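You operate a simulated robot arm through the tools that you are given. There is no shell and no other tool. Be economical: measure what you need, move in short steps, check, and stop when the job is done.

The job below is to be done with a simulated robot arm. You get a single attempt, and the scene is never put back.

JOB
Take the blue hook and put it on the beige wooden card on the top of the small table.

The check looks at the end state, three seconds after you hand in, the way a careful person would. Anything else that was tipped, shoved, dropped, spilled or broken makes it a failure.

ROBOT AND FRAMES
A 6-joint arm with a two-finger parallel gripper, fixed in place. Base frame: the origin is at the foot of the arm, x ahead of it, y to its left, z up. Units: m, rad, N and s.
With the tool pointing down near the work surface it reaches from about 0.24 to 0.66 m from the base axis. Its first joint turns from -1.152 to 1.152 rad. Payload 2.9 kg.
The TCP is the grasp point between the finger pads, 0.03 m short of the fingertips. In the tool frame z runs along the fingers and y along their closing line. The gripper opens to 0.11 m. The fingers are 0.02 m wide and 0.01 m thick; the gripper's body (0.048 by 0.112 m) begins 0.055 m behind the TCP.
Orientation is that of the tool frame in the base frame, as a unit quaternion [x, y, z, w]. With the fingers straight down and closing along the base's y, the tool's x points along the base's -x, its y along +y and its z along -z.

CONTROLS
- The arm moves only by the tool servo_tool. Its argument "series" is a list that holds one entry, the list of rows, each a list of 4 numbers: the shift along the tool's x, y, z in units of 150 mm (1.0 is 150 mm), then the turn about the tool's z in units of 120 degrees (1.0 is 120 degrees). In form: [[[tx, ty, tz, spin], ...]]. A call has 1 to 12 rows; each row is the pose to reach, as a shift and turn from the pose commanded when the call began, along the tool's axes at that moment. "jaw" is the closure, from 0 (fully open) to 1 (shut), set as the call begins (left out, the last holds). A call with a number of a shift or a turn outside -1 to 1 is refused whole. Rows are played at 5 a second. More than 0.05 m and 0.15 rad between two rows, or a gripper value outside its range, and nothing of the call is played. A pose out of reach is approached as far as the arm can. The call stops where the force on the tool passes 40 N (or 10 N more than at its start, if that is more) or the arm is blocked; 0.2 s more then pass. Each finger travels about 0.108 m/s and halts on what it meets, pressing with about 43 N; the grip force reading is that of the motor and also rises with nothing between the fingers. The clock runs only during rows and for 0.2 s after the last one: add rows that repeat a pose to give the fingers time. It gives the time, the measured TCP pose, the force on the tool (base axes), the opening and the grip force at its end, in the units of the frame above (readings bear some noise), and new pictures: "pictures" is both (left out), scene, wrist or none.
- Cameras (640 x 400 px; columns grow to the right, rows downward): "scene" is fixed at [0.1023, 0.4618, 1.3908]; the picture's right is [-0.52, -0.86, 0.00], its down [-0.54, 0.33, -0.77] and it looks along [0.66, -0.40, -0.63] (base axes); focal length 318 px, centre (320, 200). "wrist" rides on the gripper at [0.072, 0.017, -0.103] in the tool frame; the picture's right is [-0.23, 0.97, 0.00], its down [-0.76, -0.18, -0.62] and it looks along [-0.61, -0.14, 0.78] (tool axes); focal length 222 px, centre (320, 200). There is no depth. A picture from a camera that has moved, and an enlarged one, comes with that camera's place and axes in the base frame and with its lens. The place of the scene camera against the robot may be out by one fixed shift of up to 0.018 m in any direction.
- enlarge(camera, box): a new picture of the part [left, top, right, bottom] of that camera's present view, enlarged. It takes no simulated time.
- sign_off(): hands the job in; it is judged then, once.

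Go step by step. Nothing tells you positions but the pictures and the camera data: compare them with the known pose of the tool, close in by small moves and look again before you grip or let go. The budget is 90 turns and 170 pictures, counting those below and the enlarged ones. Unless the task says otherwise, let go and move clear before handing in, and close with one line.

The tools are called after "Call:" by a JSON object that holds its "api" and its "payload". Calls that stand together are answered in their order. servo_tool: Moves the arm, as the interface text tells. Its arguments: {"type":"object","properties":{"series":{"type":"array"},"jaw":{"type":"number"},"pictures":{"type":"string","enum":["both","scene","wrist","none"]}},"required":["series"]} The other tools are called the same way: enlarge (camera, box) takes an enlarged picture of a part of a camera's view; sign_off () hands the job in.

At the start:

```text
time: 0.0
ee_pos: [0.3956, 0.1212, 0.9428]
ee_rot: [0.0, 1.0, 0.0, 0.0]
force: [-0.1, 0.1, 0.0]
opening: 0.1099
grasp_force: 0.0
```

scene: 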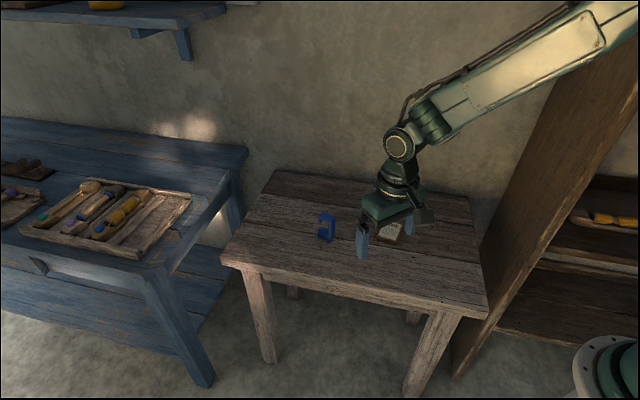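
wrist: 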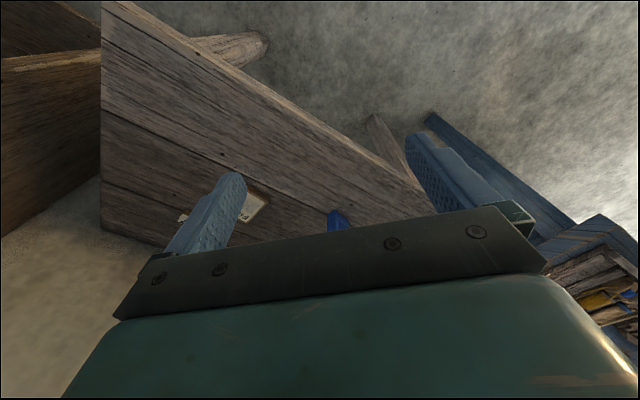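

The blue hook stands on the table left of the gripper, and the beige card is partly hidden behind the fingers. I'll enlarge both views to measure them.

Call:
{"api": "enlarge", "payload": {"camera": "scene", "box": [280, 180, 440, 280]}}

Call:
{"api": "enlarge", "payload": {"camera": "wrist", "box": [160, 150, 400, 300]}}

```text
4.00 times, centred on (360, 230) of scene
camera zoom: at [0.1023, 0.4618, 1.3908], right [-0.52, -0.86, 0.0], down [-0.54, 0.33, -0.77], along [0.66, -0.4, -0.63], focal length 1273 px, centre (160, 80)
```

zoom: 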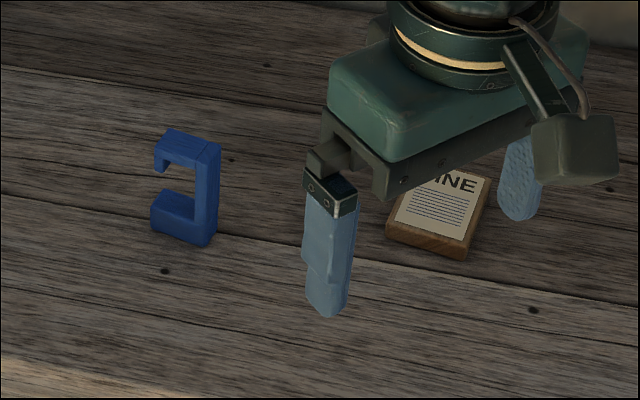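

```text
2.67 times, centred on (280, 225) of wrist
camera zoom: at [0.3226, 0.1386, 1.044], right [0.23, 0.97, 0.0], down [0.76, -0.18, 0.62], along [0.61, -0.14, -0.78], focal length 592 px, centre (427, 133)
```

zoom: 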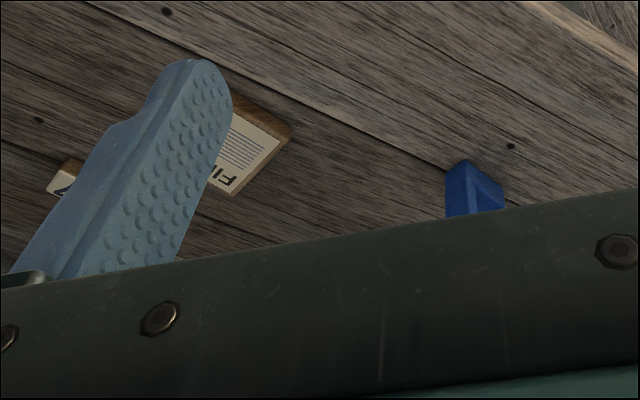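

The hook stands near (0.65, 0.10), with the card to the right of it, partly hidden. I'll move the arm sideways to get a clear view.

Call:
{"api": "servo_tool", "payload": {"series": [[[0, -0.25, 0, 0], [0, -0.5, 0, 0], [0, -0.75, 0, 0], [0, -1, 0, 0], [0, -1, 0, 0]]]}}

Call:
{"api": "enlarge", "payload": {"camera": "scene", "box": [280, 180, 440, 280]}}

```text
time: 1.2
ee_pos: [0.397, -0.0261, 0.9414]
ee_rot: [-0.001, 1.0, 0.0, 0.0]
force: [-0.1, 0.5, 0.6]
opening: 0.1101
grasp_force: 0.0
camera wrist: at [0.3227, -0.0107, 1.0439], right [0.23, 0.97, 0.0], down [0.76, -0.18, 0.62], along [0.61, -0.14, -0.78], focal length 222 px, centre (320, 200)
```

scene: 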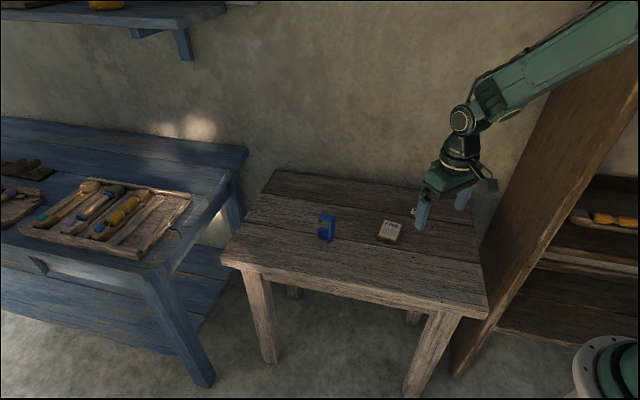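
wrist: 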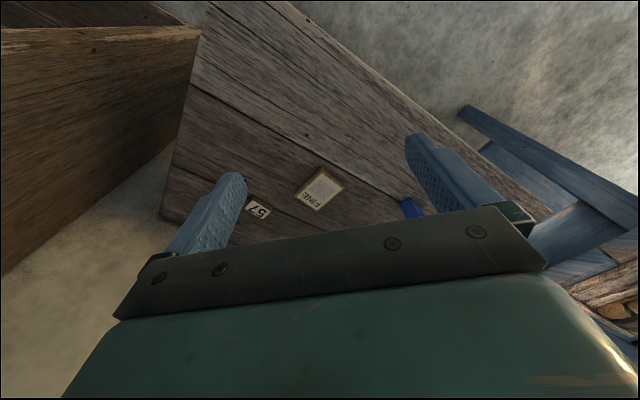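

```text
4.00 times, centred on (360, 230) of scene
camera zoom: at [0.1023, 0.4618, 1.3908], right [-0.52, -0.86, 0.0], down [-0.54, 0.33, -0.77], along [0.66, -0.4, -0.63], focal length 1273 px, centre (160, 80)
```

zoom: 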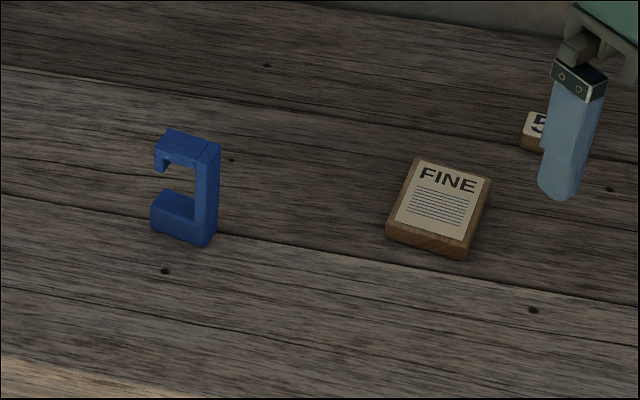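

The card with "FINE" is now clear, and there is also a small "57" piece. I'll look closer at both from the wrist.

Call:
{"api": "enlarge", "payload": {"camera": "wrist", "box": [230, 150, 430, 275]}}

Call:
{"api": "servo_tool", "payload": {"series": [[[0, -0.25, 0, 0], [0, -0.5, 0, 0], [0, -0.75, 0, 0], [0, -0.8, 0, 0]]], "pictures": "none"}}

Call:
{"api": "enlarge", "payload": {"camera": "scene", "box": [360, 180, 456, 240]}}

Call:
{"api": "enlarge", "payload": {"camera": "scene", "box": [296, 200, 360, 240]}}

Call:
{"api": "enlarge", "payload": {"camera": "wrist", "box": [230, 120, 550, 320]}}

```text
3.20 times, centred on (330, 212) of wrist
camera zoom: at [0.3227, -0.0107, 1.0439], right [0.23, 0.97, 0.0], down [0.76, -0.18, 0.62], along [0.61, -0.14, -0.78], focal length 711 px, centre (288, 160)
```

zoom: 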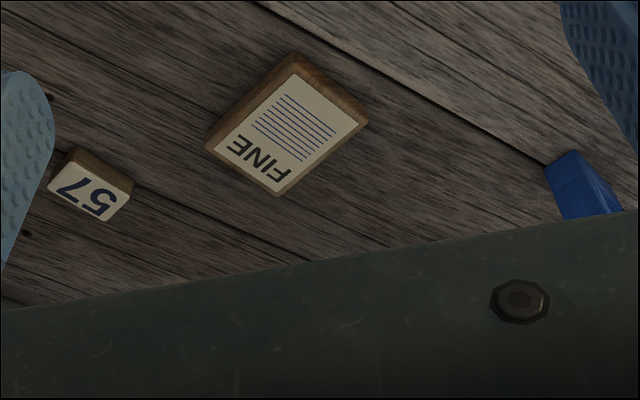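

```text
time: 2.2
ee_pos: [0.397, -0.1464, 0.9407]
ee_rot: [-0.001, 1.0, 0.0, 0.0]
force: [0.6, -1.0, -1.0]
opening: 0.11
grasp_force: 0.1
```

```text
6.67 times, centred on (408, 210) of scene
camera zoom: at [0.1023, 0.4618, 1.3908], right [-0.52, -0.86, 0.0], down [-0.54, 0.33, -0.77], along [0.66, -0.4, -0.63], focal length 2122 px, centre (-267, 133)
```

zoom: 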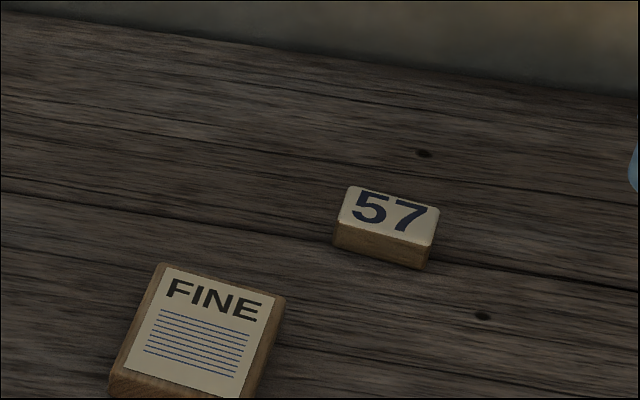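

```text
10.00 times, centred on (328, 220) of scene
camera zoom: at [0.1023, 0.4618, 1.3908], right [-0.52, -0.86, 0.0], down [-0.54, 0.33, -0.77], along [0.66, -0.4, -0.63], focal length 3183 px, centre (240, 0)
```

zoom: 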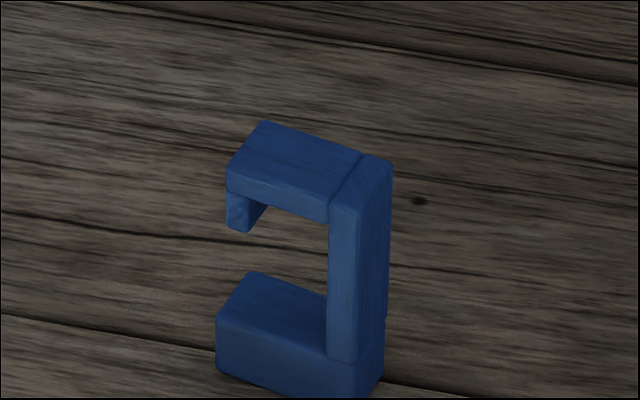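

```text
2.00 times, centred on (390, 220) of wrist
camera zoom: at [0.3223, -0.1317, 1.0426], right [0.23, 0.97, 0.0], down [0.76, -0.18, 0.62], along [0.61, -0.14, -0.78], focal length 444 px, centre (180, 160)
```

zoom: 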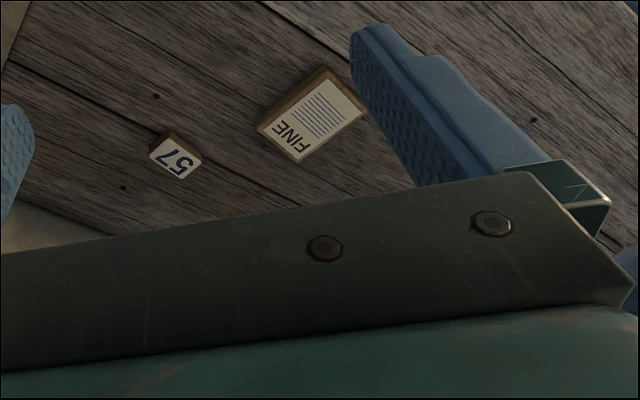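

The "FINE" card is centred near (0.565, -0.067) with its top at about 0.712. The hook is near (0.645, 0.105), about 0.08 tall, and both are turned about 34°. I'll move to above the hook with the tool turned to match.

Call:
{"api": "servo_tool", "payload": {"series": [[[-0.155, 0.167, 0, -0.047], [-0.311, 0.333, 0, -0.094], [-0.466, 0.5, 0, -0.142], [-0.622, 0.667, 0, -0.189], [-0.777, 0.833, 0, -0.236], [-0.933, 1.0, 0, -0.283], [-0.933, 1.0, 0, -0.283]]]}}

```text
time: 3.8
ee_pos: [0.537, 0.003, 0.9424]
ee_rot: [-0.293, 0.956, 0.0, 0.0]
force: [0.5, 0.4, -0.2]
opening: 0.11
grasp_force: 0.0
camera wrist: at [0.4657, -0.0229, 1.0448], right [-0.36, 0.93, 0.0], down [0.73, 0.28, 0.62], along [0.58, 0.22, -0.78], focal length 222 px, centre (320, 200)
```

scene: 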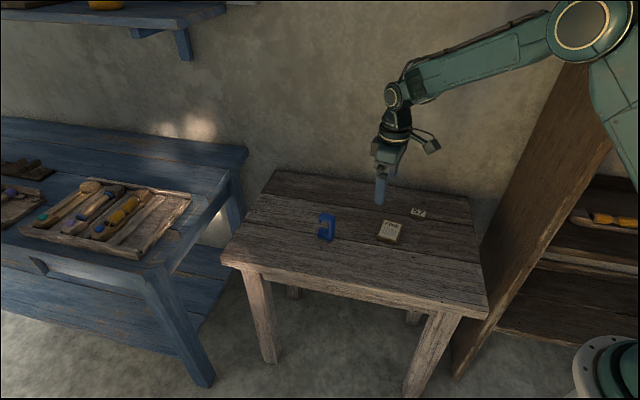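
wrist: 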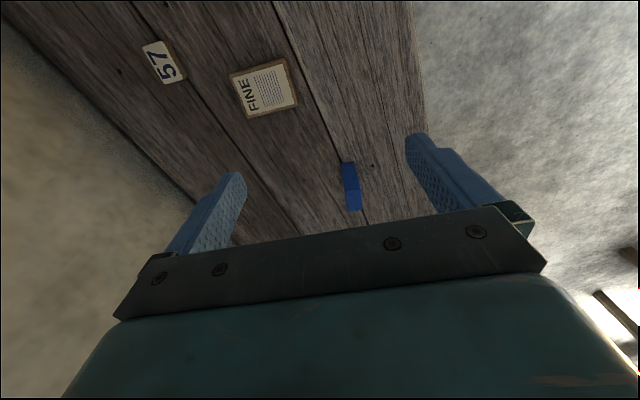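

The hook is visible between the fingers. I'll move over it, staying well above its top.

Call:
{"api": "servo_tool", "payload": {"series": [[[-0.24, 0.04, 0.05, 0], [-0.48, 0.08, 0.1, 0], [-0.72, 0.12, 0.15, 0], [-0.96, 0.157, 0.2, 0], [-0.96, 0.157, 0.2, 0]]]}}

Call:
{"api": "enlarge", "payload": {"camera": "wrist", "box": [220, 0, 540, 200]}}

```text
time: 5.0
ee_pos: [0.6431, 0.105, 0.9132]
ee_rot: [-0.293, 0.956, 0.001, 0.001]
force: [0.7, 0.8, -0.1]
opening: 0.11
grasp_force: 0.1
camera wrist: at [0.5718, 0.0777, 1.0148], right [-0.36, 0.93, 0.0], down [0.73, 0.28, 0.62], along [0.58, 0.22, -0.78], focal length 222 px, centre (320, 200)
```

scene: 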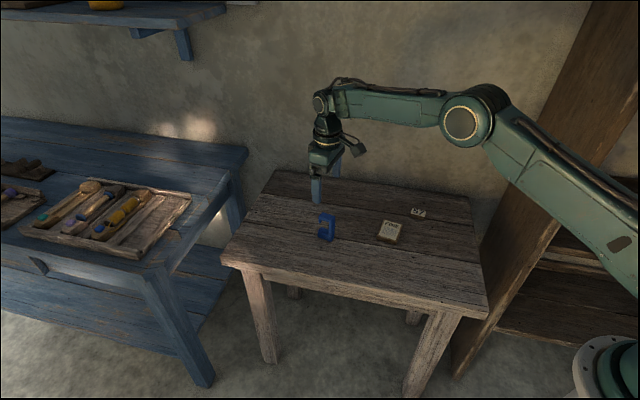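
wrist: 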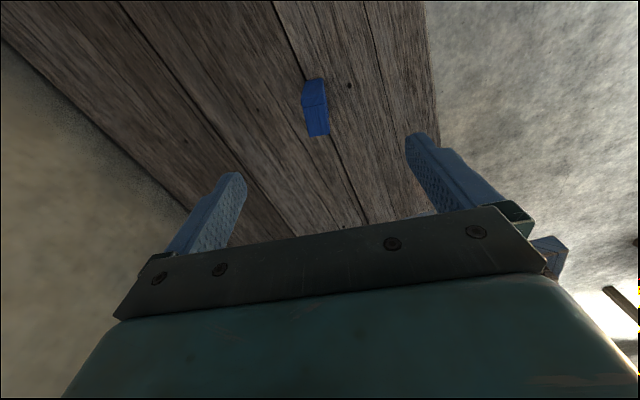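

```text
2.00 times, centred on (380, 100) of wrist
camera zoom: at [0.5718, 0.0777, 1.0148], right [-0.36, 0.93, 0.0], down [0.73, 0.28, 0.62], along [0.58, 0.22, -0.78], focal length 444 px, centre (200, 400)
```

zoom: 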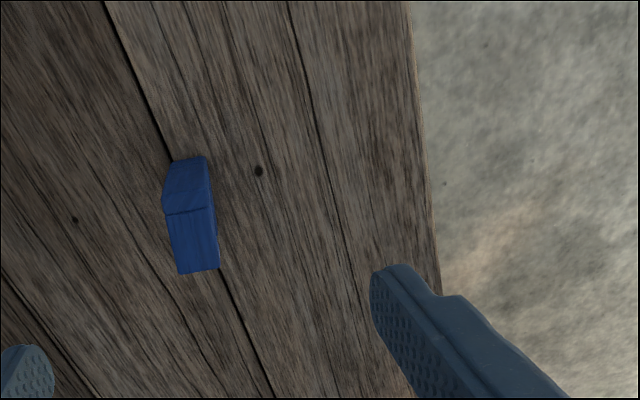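

The hook sits between the fingers, its centre near (0.644, 0.100) and yaw about 30–31°. I'll correct slightly and descend around it with the jaw open.

Call:
{"api": "servo_tool", "payload": {"series": [[[0.033, -0.026, 0.1, 0.03], [0.033, -0.026, 0.3, 0.03], [0.033, -0.026, 0.5, 0.03], [0.033, -0.026, 0.7, 0.03], [0.033, -0.026, 0.85, 0.03], [0.033, -0.026, 0.98, 0.03], [0.033, -0.026, 0.98, 0.03]]]}}

Call:
{"api": "enlarge", "payload": {"camera": "scene", "box": [280, 170, 376, 250]}}

```text
time: 6.6
ee_pos: [0.6397, 0.095, 0.7655]
ee_rot: [-0.263, 0.965, 0.0, 0.0]
force: [-0.2, -1.0, 0.0]
opening: 0.1098
grasp_force: 0.1
camera wrist: at [0.5676, 0.073, 0.8676], right [-0.3, 0.95, 0.0], down [0.75, 0.23, 0.62], along [0.6, 0.19, -0.78], focal length 222 px, centre (320, 200)
```

scene: 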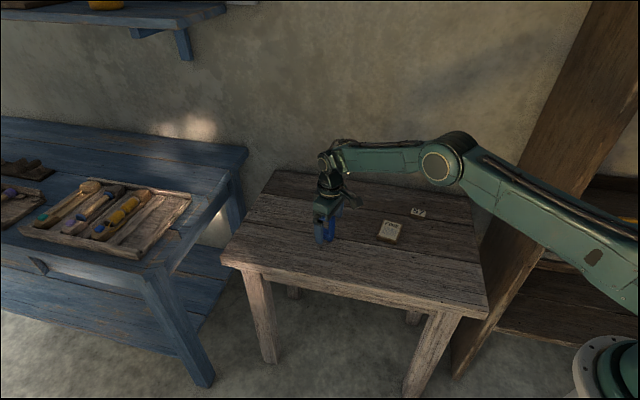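
wrist: 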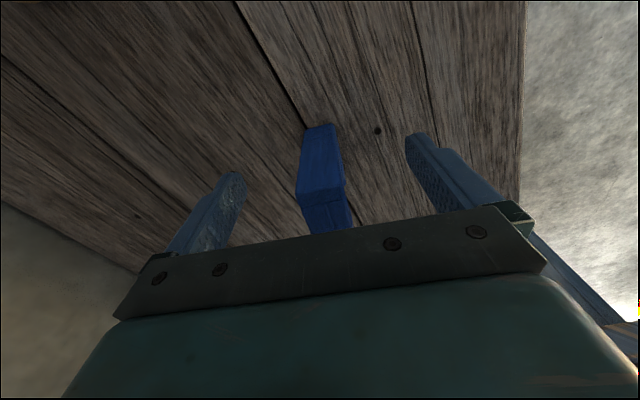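

```text
5.00 times, centred on (328, 210) of scene
camera zoom: at [0.1023, 0.4618, 1.3908], right [-0.52, -0.86, 0.0], down [-0.54, 0.33, -0.77], along [0.66, -0.4, -0.63], focal length 1592 px, centre (280, 150)
```

zoom: 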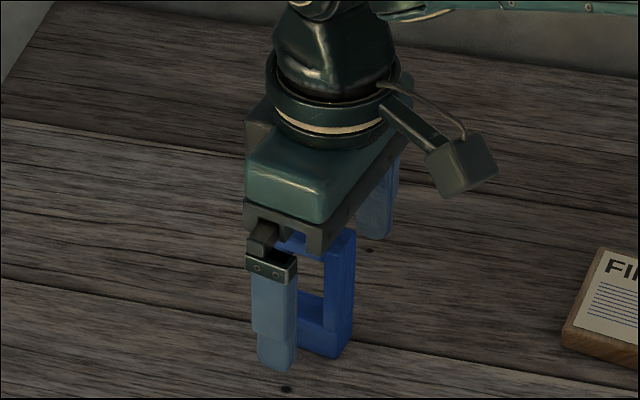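

The hook stands between the fingers with its spine under the pads. I'll centre by 4 mm and close.

Call:
{"api": "servo_tool", "payload": {"series": [[[0, 0.027, 0, 0], [0, 0.027, 0, 0]]], "pictures": "none"}}

Call:
{"api": "servo_tool", "payload": {"series": [[[0, 0, 0, 0], [0, 0, 0, 0], [0, 0, 0, 0], [0, 0, 0, 0], [0, 0, 0, 0]]], "jaw": 1}}

```text
time: 7.2
ee_pos: [0.638, 0.0992, 0.7662]
ee_rot: [-0.263, 0.965, 0.0, 0.0]
force: [1.2, -1.0, -0.8]
opening: 0.1102
grasp_force: 0.0
```

```text
time: 8.4
ee_pos: [0.6377, 0.099, 0.7646]
ee_rot: [-0.262, 0.965, 0.0, 0.0]
force: [0.0, 0.6, 1.8]
opening: 0.0231
grasp_force: 43.0
camera wrist: at [0.5659, 0.0768, 0.8679], right [-0.3, 0.95, 0.0], down [0.75, 0.23, 0.62], along [0.6, 0.19, -0.78], focal length 222 px, centre (320, 200)
```

scene: 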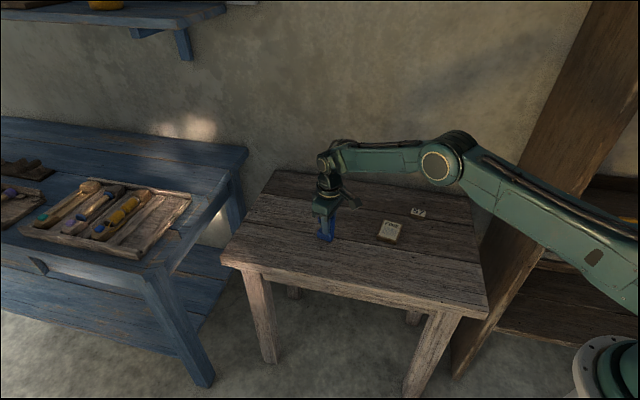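
wrist: 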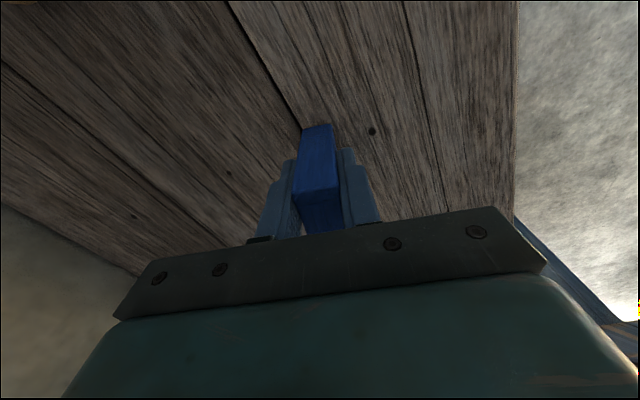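

The hook is gripped (opening 0.023). I'll lift it straight up and check.

Call:
{"api": "servo_tool", "payload": {"series": [[[0, 0, -0.1, 0], [0, 0, -0.25, 0], [0, 0, -0.4, 0], [0, 0, -0.5, 0], [0, 0, -0.5, 0]]]}}

Call:
{"api": "enlarge", "payload": {"camera": "scene", "box": [280, 150, 440, 250]}}

```text
time: 9.6
ee_pos: [0.6384, 0.0997, 0.8414]
ee_rot: [-0.262, 0.965, 0.001, 0.0]
force: [-0.9, 0.2, -1.1]
opening: 0.023
grasp_force: 42.9
camera wrist: at [0.5664, 0.077, 0.9435], right [-0.3, 0.95, 0.0], down [0.75, 0.23, 0.62], along [0.6, 0.18, -0.78], focal length 222 px, centre (320, 200)
```

scene: 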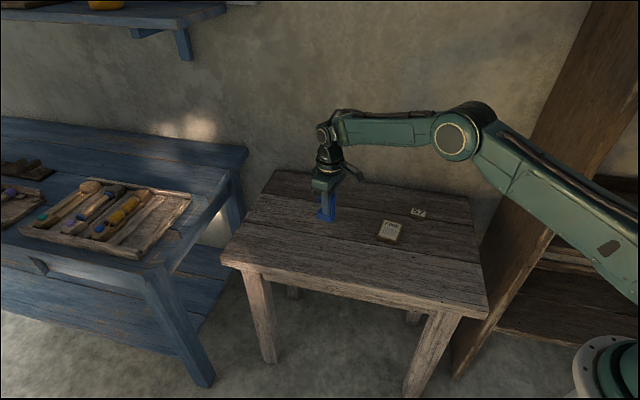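
wrist: 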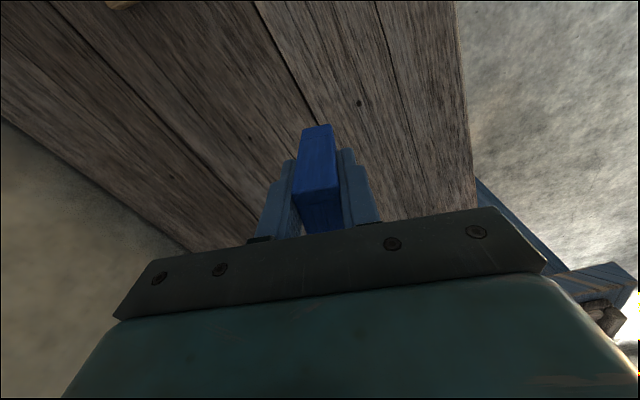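

```text
4.00 times, centred on (360, 200) of scene
camera zoom: at [0.1023, 0.4618, 1.3908], right [-0.52, -0.86, 0.0], down [-0.54, 0.33, -0.77], along [0.66, -0.4, -0.63], focal length 1273 px, centre (160, 200)
```

zoom: 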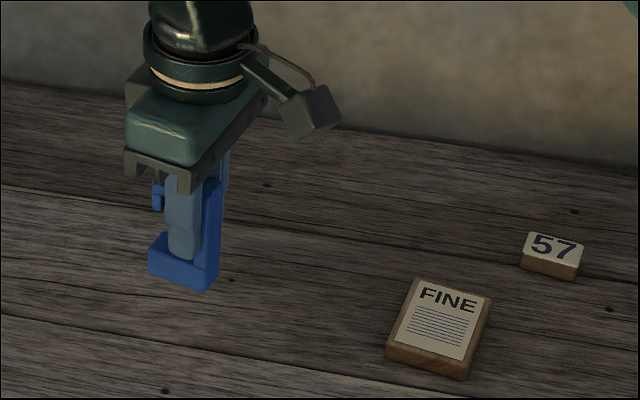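

The hook hangs upright in the grip. I'll carry it over to the card, staying high.

Call:
{"api": "servo_tool", "payload": {"series": [[[0.12, -0.09, 0, 0], [0.25, -0.18, 0, -0.005], [0.37, -0.27, 0, -0.01], [0.5, -0.36, 0, -0.015], [0.62, -0.45, 0, -0.02], [0.75, -0.54, 0, -0.025], [0.87, -0.63, 0, -0.025], [0.99, -0.712, 0, -0.025], [0.99, -0.712, 0, -0.025]]]}}

Call:
{"api": "enlarge", "payload": {"camera": "scene", "box": [328, 170, 456, 250]}}

Call:
{"api": "enlarge", "payload": {"camera": "wrist", "box": [240, 30, 432, 150]}}

```text
time: 11.6
ee_pos: [0.5633, -0.0684, 0.84]
ee_rot: [-0.287, 0.958, 0.0, 0.0]
force: [0.8, -0.5, -0.8]
opening: 0.0228
grasp_force: 43.0
camera wrist: at [0.4929, -0.0939, 0.9418], right [-0.35, 0.94, 0.0], down [0.73, 0.27, 0.62], along [0.58, 0.22, -0.78], focal length 222 px, centre (320, 200)
```

scene: 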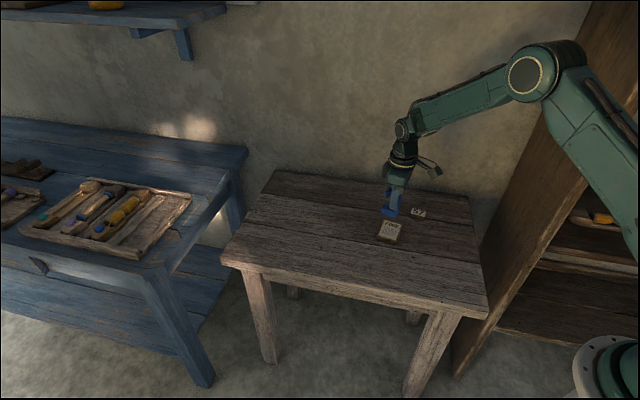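
wrist: 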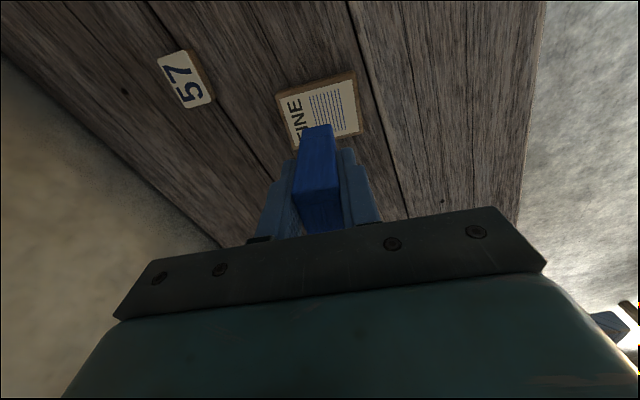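

```text
5.00 times, centred on (392, 210) of scene
camera zoom: at [0.1023, 0.4618, 1.3908], right [-0.52, -0.86, 0.0], down [-0.54, 0.33, -0.77], along [0.66, -0.4, -0.63], focal length 1592 px, centre (-40, 150)
```

zoom: 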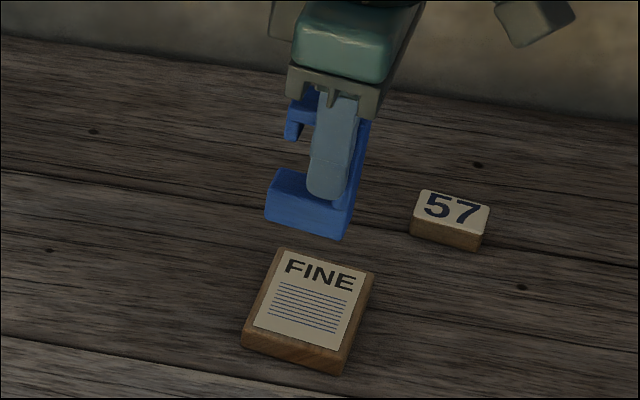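

```text
3.33 times, centred on (336, 90) of wrist
camera zoom: at [0.4929, -0.0939, 0.9418], right [-0.35, 0.94, 0.0], down [0.73, 0.27, 0.62], along [0.58, 0.22, -0.78], focal length 740 px, centre (267, 567)
```

zoom: 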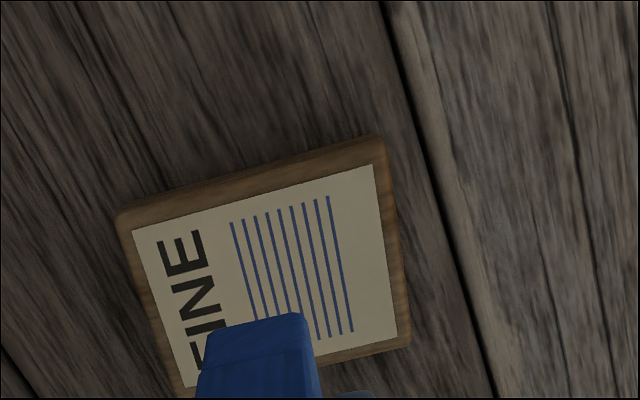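

The card centre re-measures at about (0.561, -0.066), well aligned with the hook. I'll shift 7 mm back and lower to just above the card.

Call:
{"api": "servo_tool", "payload": {"series": [[[0.047, 0, 0, 0], [0.047, 0, 0.12, 0], [0.047, 0, 0.24, 0], [0.047, 0, 0.34, 0], [0.047, 0, 0.34, 0]]]}}

Call:
{"api": "enlarge", "payload": {"camera": "scene", "box": [344, 190, 440, 250]}}

Call:
{"api": "enlarge", "payload": {"camera": "wrist", "box": [240, 60, 432, 180]}}

```text
time: 12.8
ee_pos: [0.5593, -0.0715, 0.7892]
ee_rot: [-0.287, 0.958, -0.001, 0.001]
force: [-0.1, 0.5, 0.9]
opening: 0.0232
grasp_force: 42.8
camera wrist: at [0.4875, -0.0971, 0.8913], right [-0.35, 0.94, 0.0], down [0.73, 0.27, 0.62], along [0.59, 0.22, -0.78], focal length 222 px, centre (320, 200)
```

scene: 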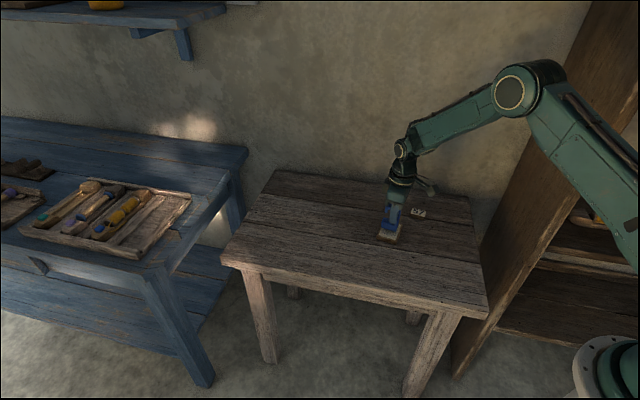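
wrist: 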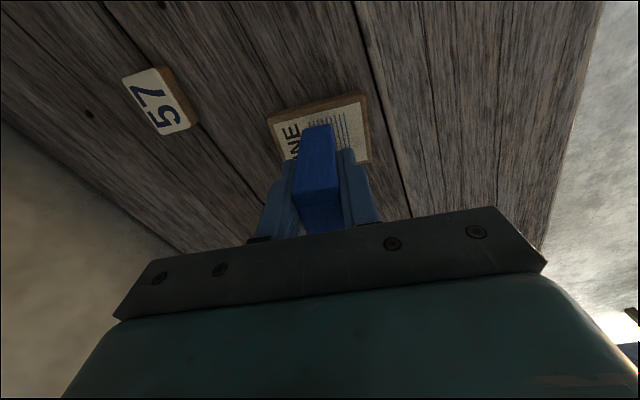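

```text
6.67 times, centred on (392, 220) of scene
camera zoom: at [0.1023, 0.4618, 1.3908], right [-0.52, -0.86, 0.0], down [-0.54, 0.33, -0.77], along [0.66, -0.4, -0.63], focal length 2122 px, centre (-160, 67)
```

zoom: 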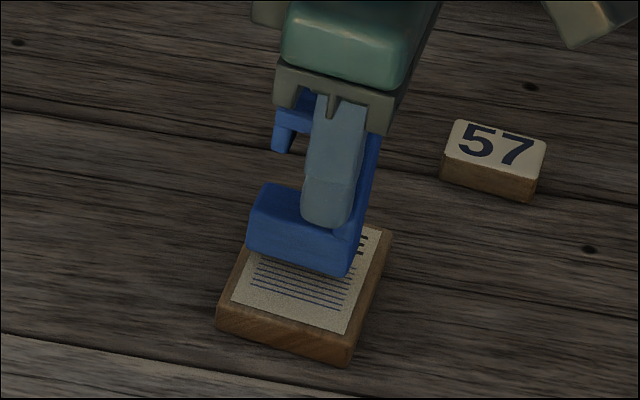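

```text
3.33 times, centred on (336, 120) of wrist
camera zoom: at [0.4875, -0.0971, 0.8913], right [-0.35, 0.94, 0.0], down [0.73, 0.27, 0.62], along [0.59, 0.22, -0.78], focal length 740 px, centre (267, 467)
```

zoom: 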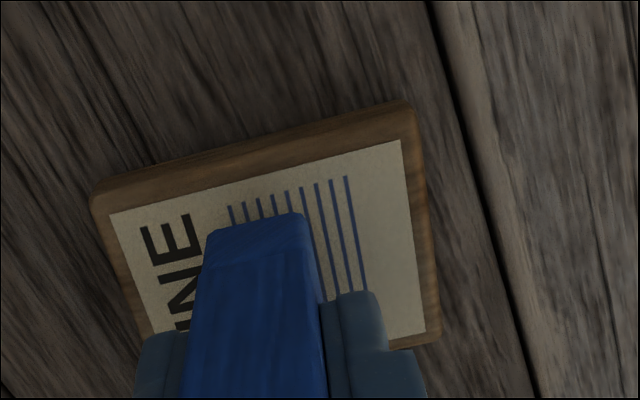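

The hook is about 1 cm above the card and centred within 2 mm. I'll trim that and lower gently until it touches.

Call:
{"api": "servo_tool", "payload": {"series": [[[0.015, 0.015, 0.0, 0], [0.015, 0.015, 0.03, 0], [0.015, 0.015, 0.05, 0], [0.015, 0.015, 0.06, 0], [0.015, 0.015, 0.06, 0]]]}}

Call:
{"api": "enlarge", "payload": {"camera": "scene", "box": [344, 190, 440, 250]}}

```text
time: 14.0
ee_pos: [0.5561, -0.0709, 0.7822]
ee_rot: [-0.288, 0.958, 0.0, 0.0]
force: [-4.4, 1.6, 18.2]
opening: 0.0229
grasp_force: 43.1
camera wrist: at [0.4848, -0.0969, 0.8833], right [-0.35, 0.94, 0.0], down [0.73, 0.27, 0.63], along [0.59, 0.22, -0.78], focal length 222 px, centre (320, 200)
```

scene: 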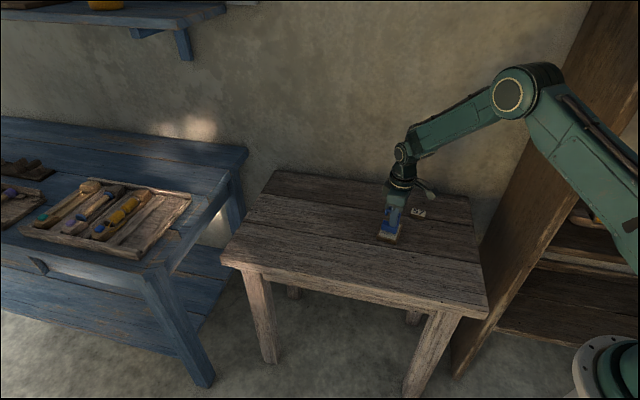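
wrist: 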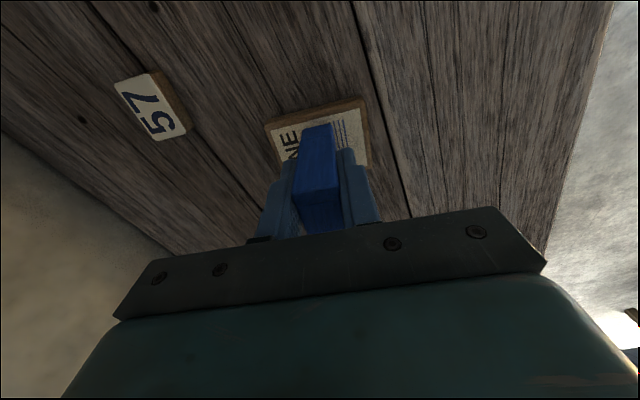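

```text
6.67 times, centred on (392, 220) of scene
camera zoom: at [0.1019, 0.4619, 1.3908], right [-0.52, -0.86, 0.0], down [-0.54, 0.33, -0.78], along [0.66, -0.4, -0.63], focal length 2122 px, centre (-160, 67)
```

zoom: 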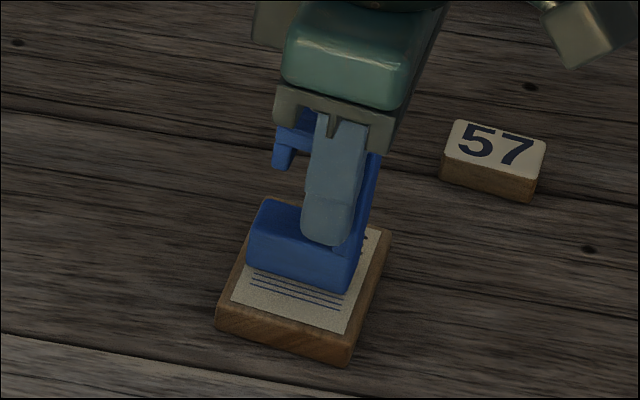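

The hook is in contact with the card (18 N upward). I'll ease the pressure slightly, then open.

Call:
{"api": "servo_tool", "payload": {"series": [[[0, 0, -0.01, 0], [0, 0, -0.01, 0]]], "pictures": "none"}}

```text
time: 14.6
ee_pos: [0.5562, -0.071, 0.7811]
ee_rot: [-0.287, 0.958, -0.001, 0.001]
force: [1.5, 0.7, 7.7]
opening: 0.0231
grasp_force: 42.8
```

The contact force has dropped to about 8 N, so the hook is resting on the card. I'll open the fingers now.

Call:
{"api": "servo_tool", "payload": {"series": [[[0, 0, -0.004, 0], [0, 0, -0.004, 0], [0, 0, -0.004, 0], [0, 0, -0.004, 0]]], "jaw": 0.3}}

Call:
{"api": "enlarge", "payload": {"camera": "scene", "box": [344, 190, 440, 250]}}

```text
time: 15.6
ee_pos: [0.5547, -0.0704, 0.7822]
ee_rot: [-0.287, 0.958, 0.0, 0.0]
force: [-0.8, 0.2, 0.0]
opening: 0.077
grasp_force: 0.1
camera wrist: at [0.4851, -0.0969, 0.8842], right [-0.35, 0.94, 0.0], down [0.73, 0.27, 0.62], along [0.58, 0.22, -0.78], focal length 222 px, centre (320, 200)
```

scene: 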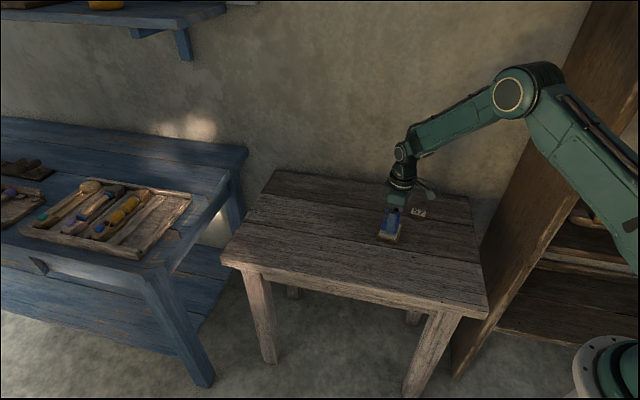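
wrist: 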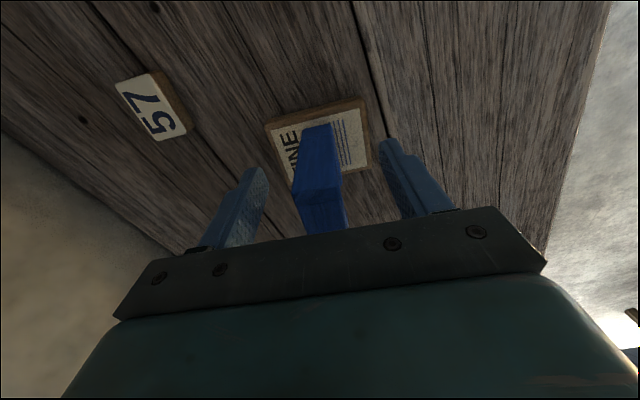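

```text
6.67 times, centred on (392, 220) of scene
camera zoom: at [0.1023, 0.4618, 1.3908], right [-0.52, -0.86, 0.0], down [-0.54, 0.33, -0.77], along [0.66, -0.4, -0.63], focal length 2122 px, centre (-160, 67)
```

zoom: 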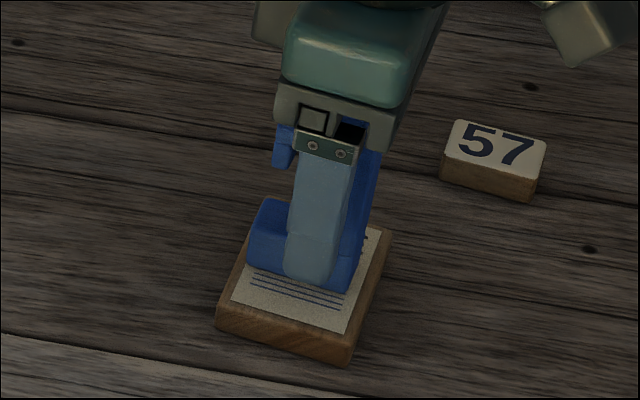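

The hook stands free on the card. I'll raise the arm straight up and clear.

Call:
{"api": "servo_tool", "payload": {"series": [[[0, 0, -0.1, 0], [0, 0, -0.3, 0], [0, 0, -0.5, 0], [0, 0, -0.75, 0], [0, 0, -1, 0], [0.2, 0, -1, 0], [0.4, 0, -1, 0], [0.4, 0, -1, 0]]]}}

Call:
{"api": "enlarge", "payload": {"camera": "scene", "box": [344, 190, 440, 250]}}

```text
time: 17.4
ee_pos: [0.5067, -0.1027, 0.9293]
ee_rot: [-0.288, 0.958, 0.001, 0.0]
force: [0.3, 1.2, -0.1]
opening: 0.077
grasp_force: 0.1
camera wrist: at [0.4362, -0.1298, 1.0323], right [-0.35, 0.94, 0.0], down [0.73, 0.27, 0.62], along [0.58, 0.22, -0.78], focal length 222 px, centre (320, 200)
```

scene: 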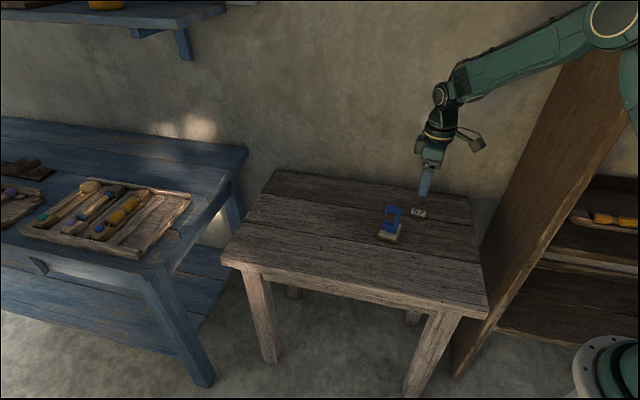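
wrist: 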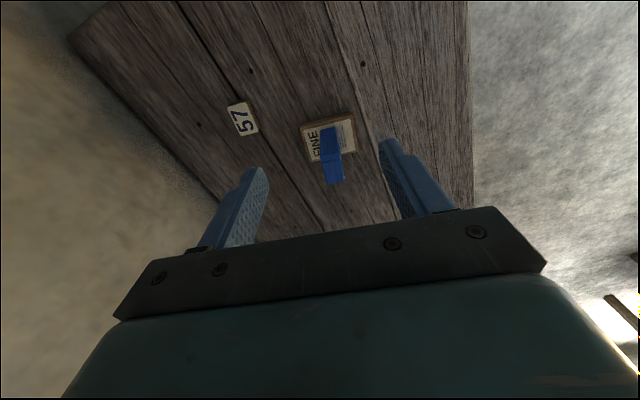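

```text
6.67 times, centred on (392, 220) of scene
camera zoom: at [0.1023, 0.4618, 1.3908], right [-0.52, -0.86, 0.0], down [-0.54, 0.33, -0.77], along [0.66, -0.4, -0.63], focal length 2122 px, centre (-160, 67)
```

zoom: 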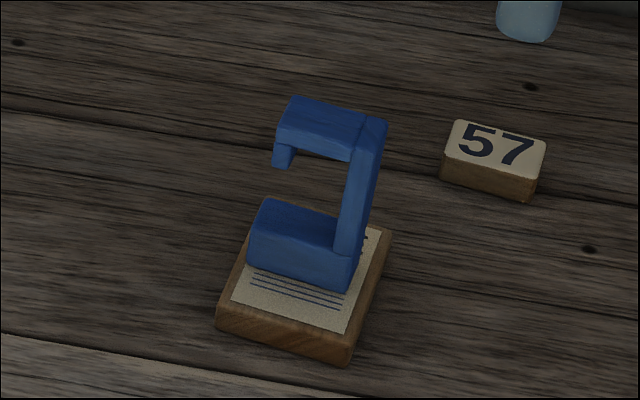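

The hook stands upright and stable on the card, the "57" piece is untouched, and the arm is clear. I'll hand in now.

Call:
{"api": "sign_off", "payload": {}}

```text
The job is handed in.
```

The blue hook is standing upright on the "FINE" card, which I took to be the beige wooden card, and the arm has let go and moved clear; the "57" piece beside it was not touched.
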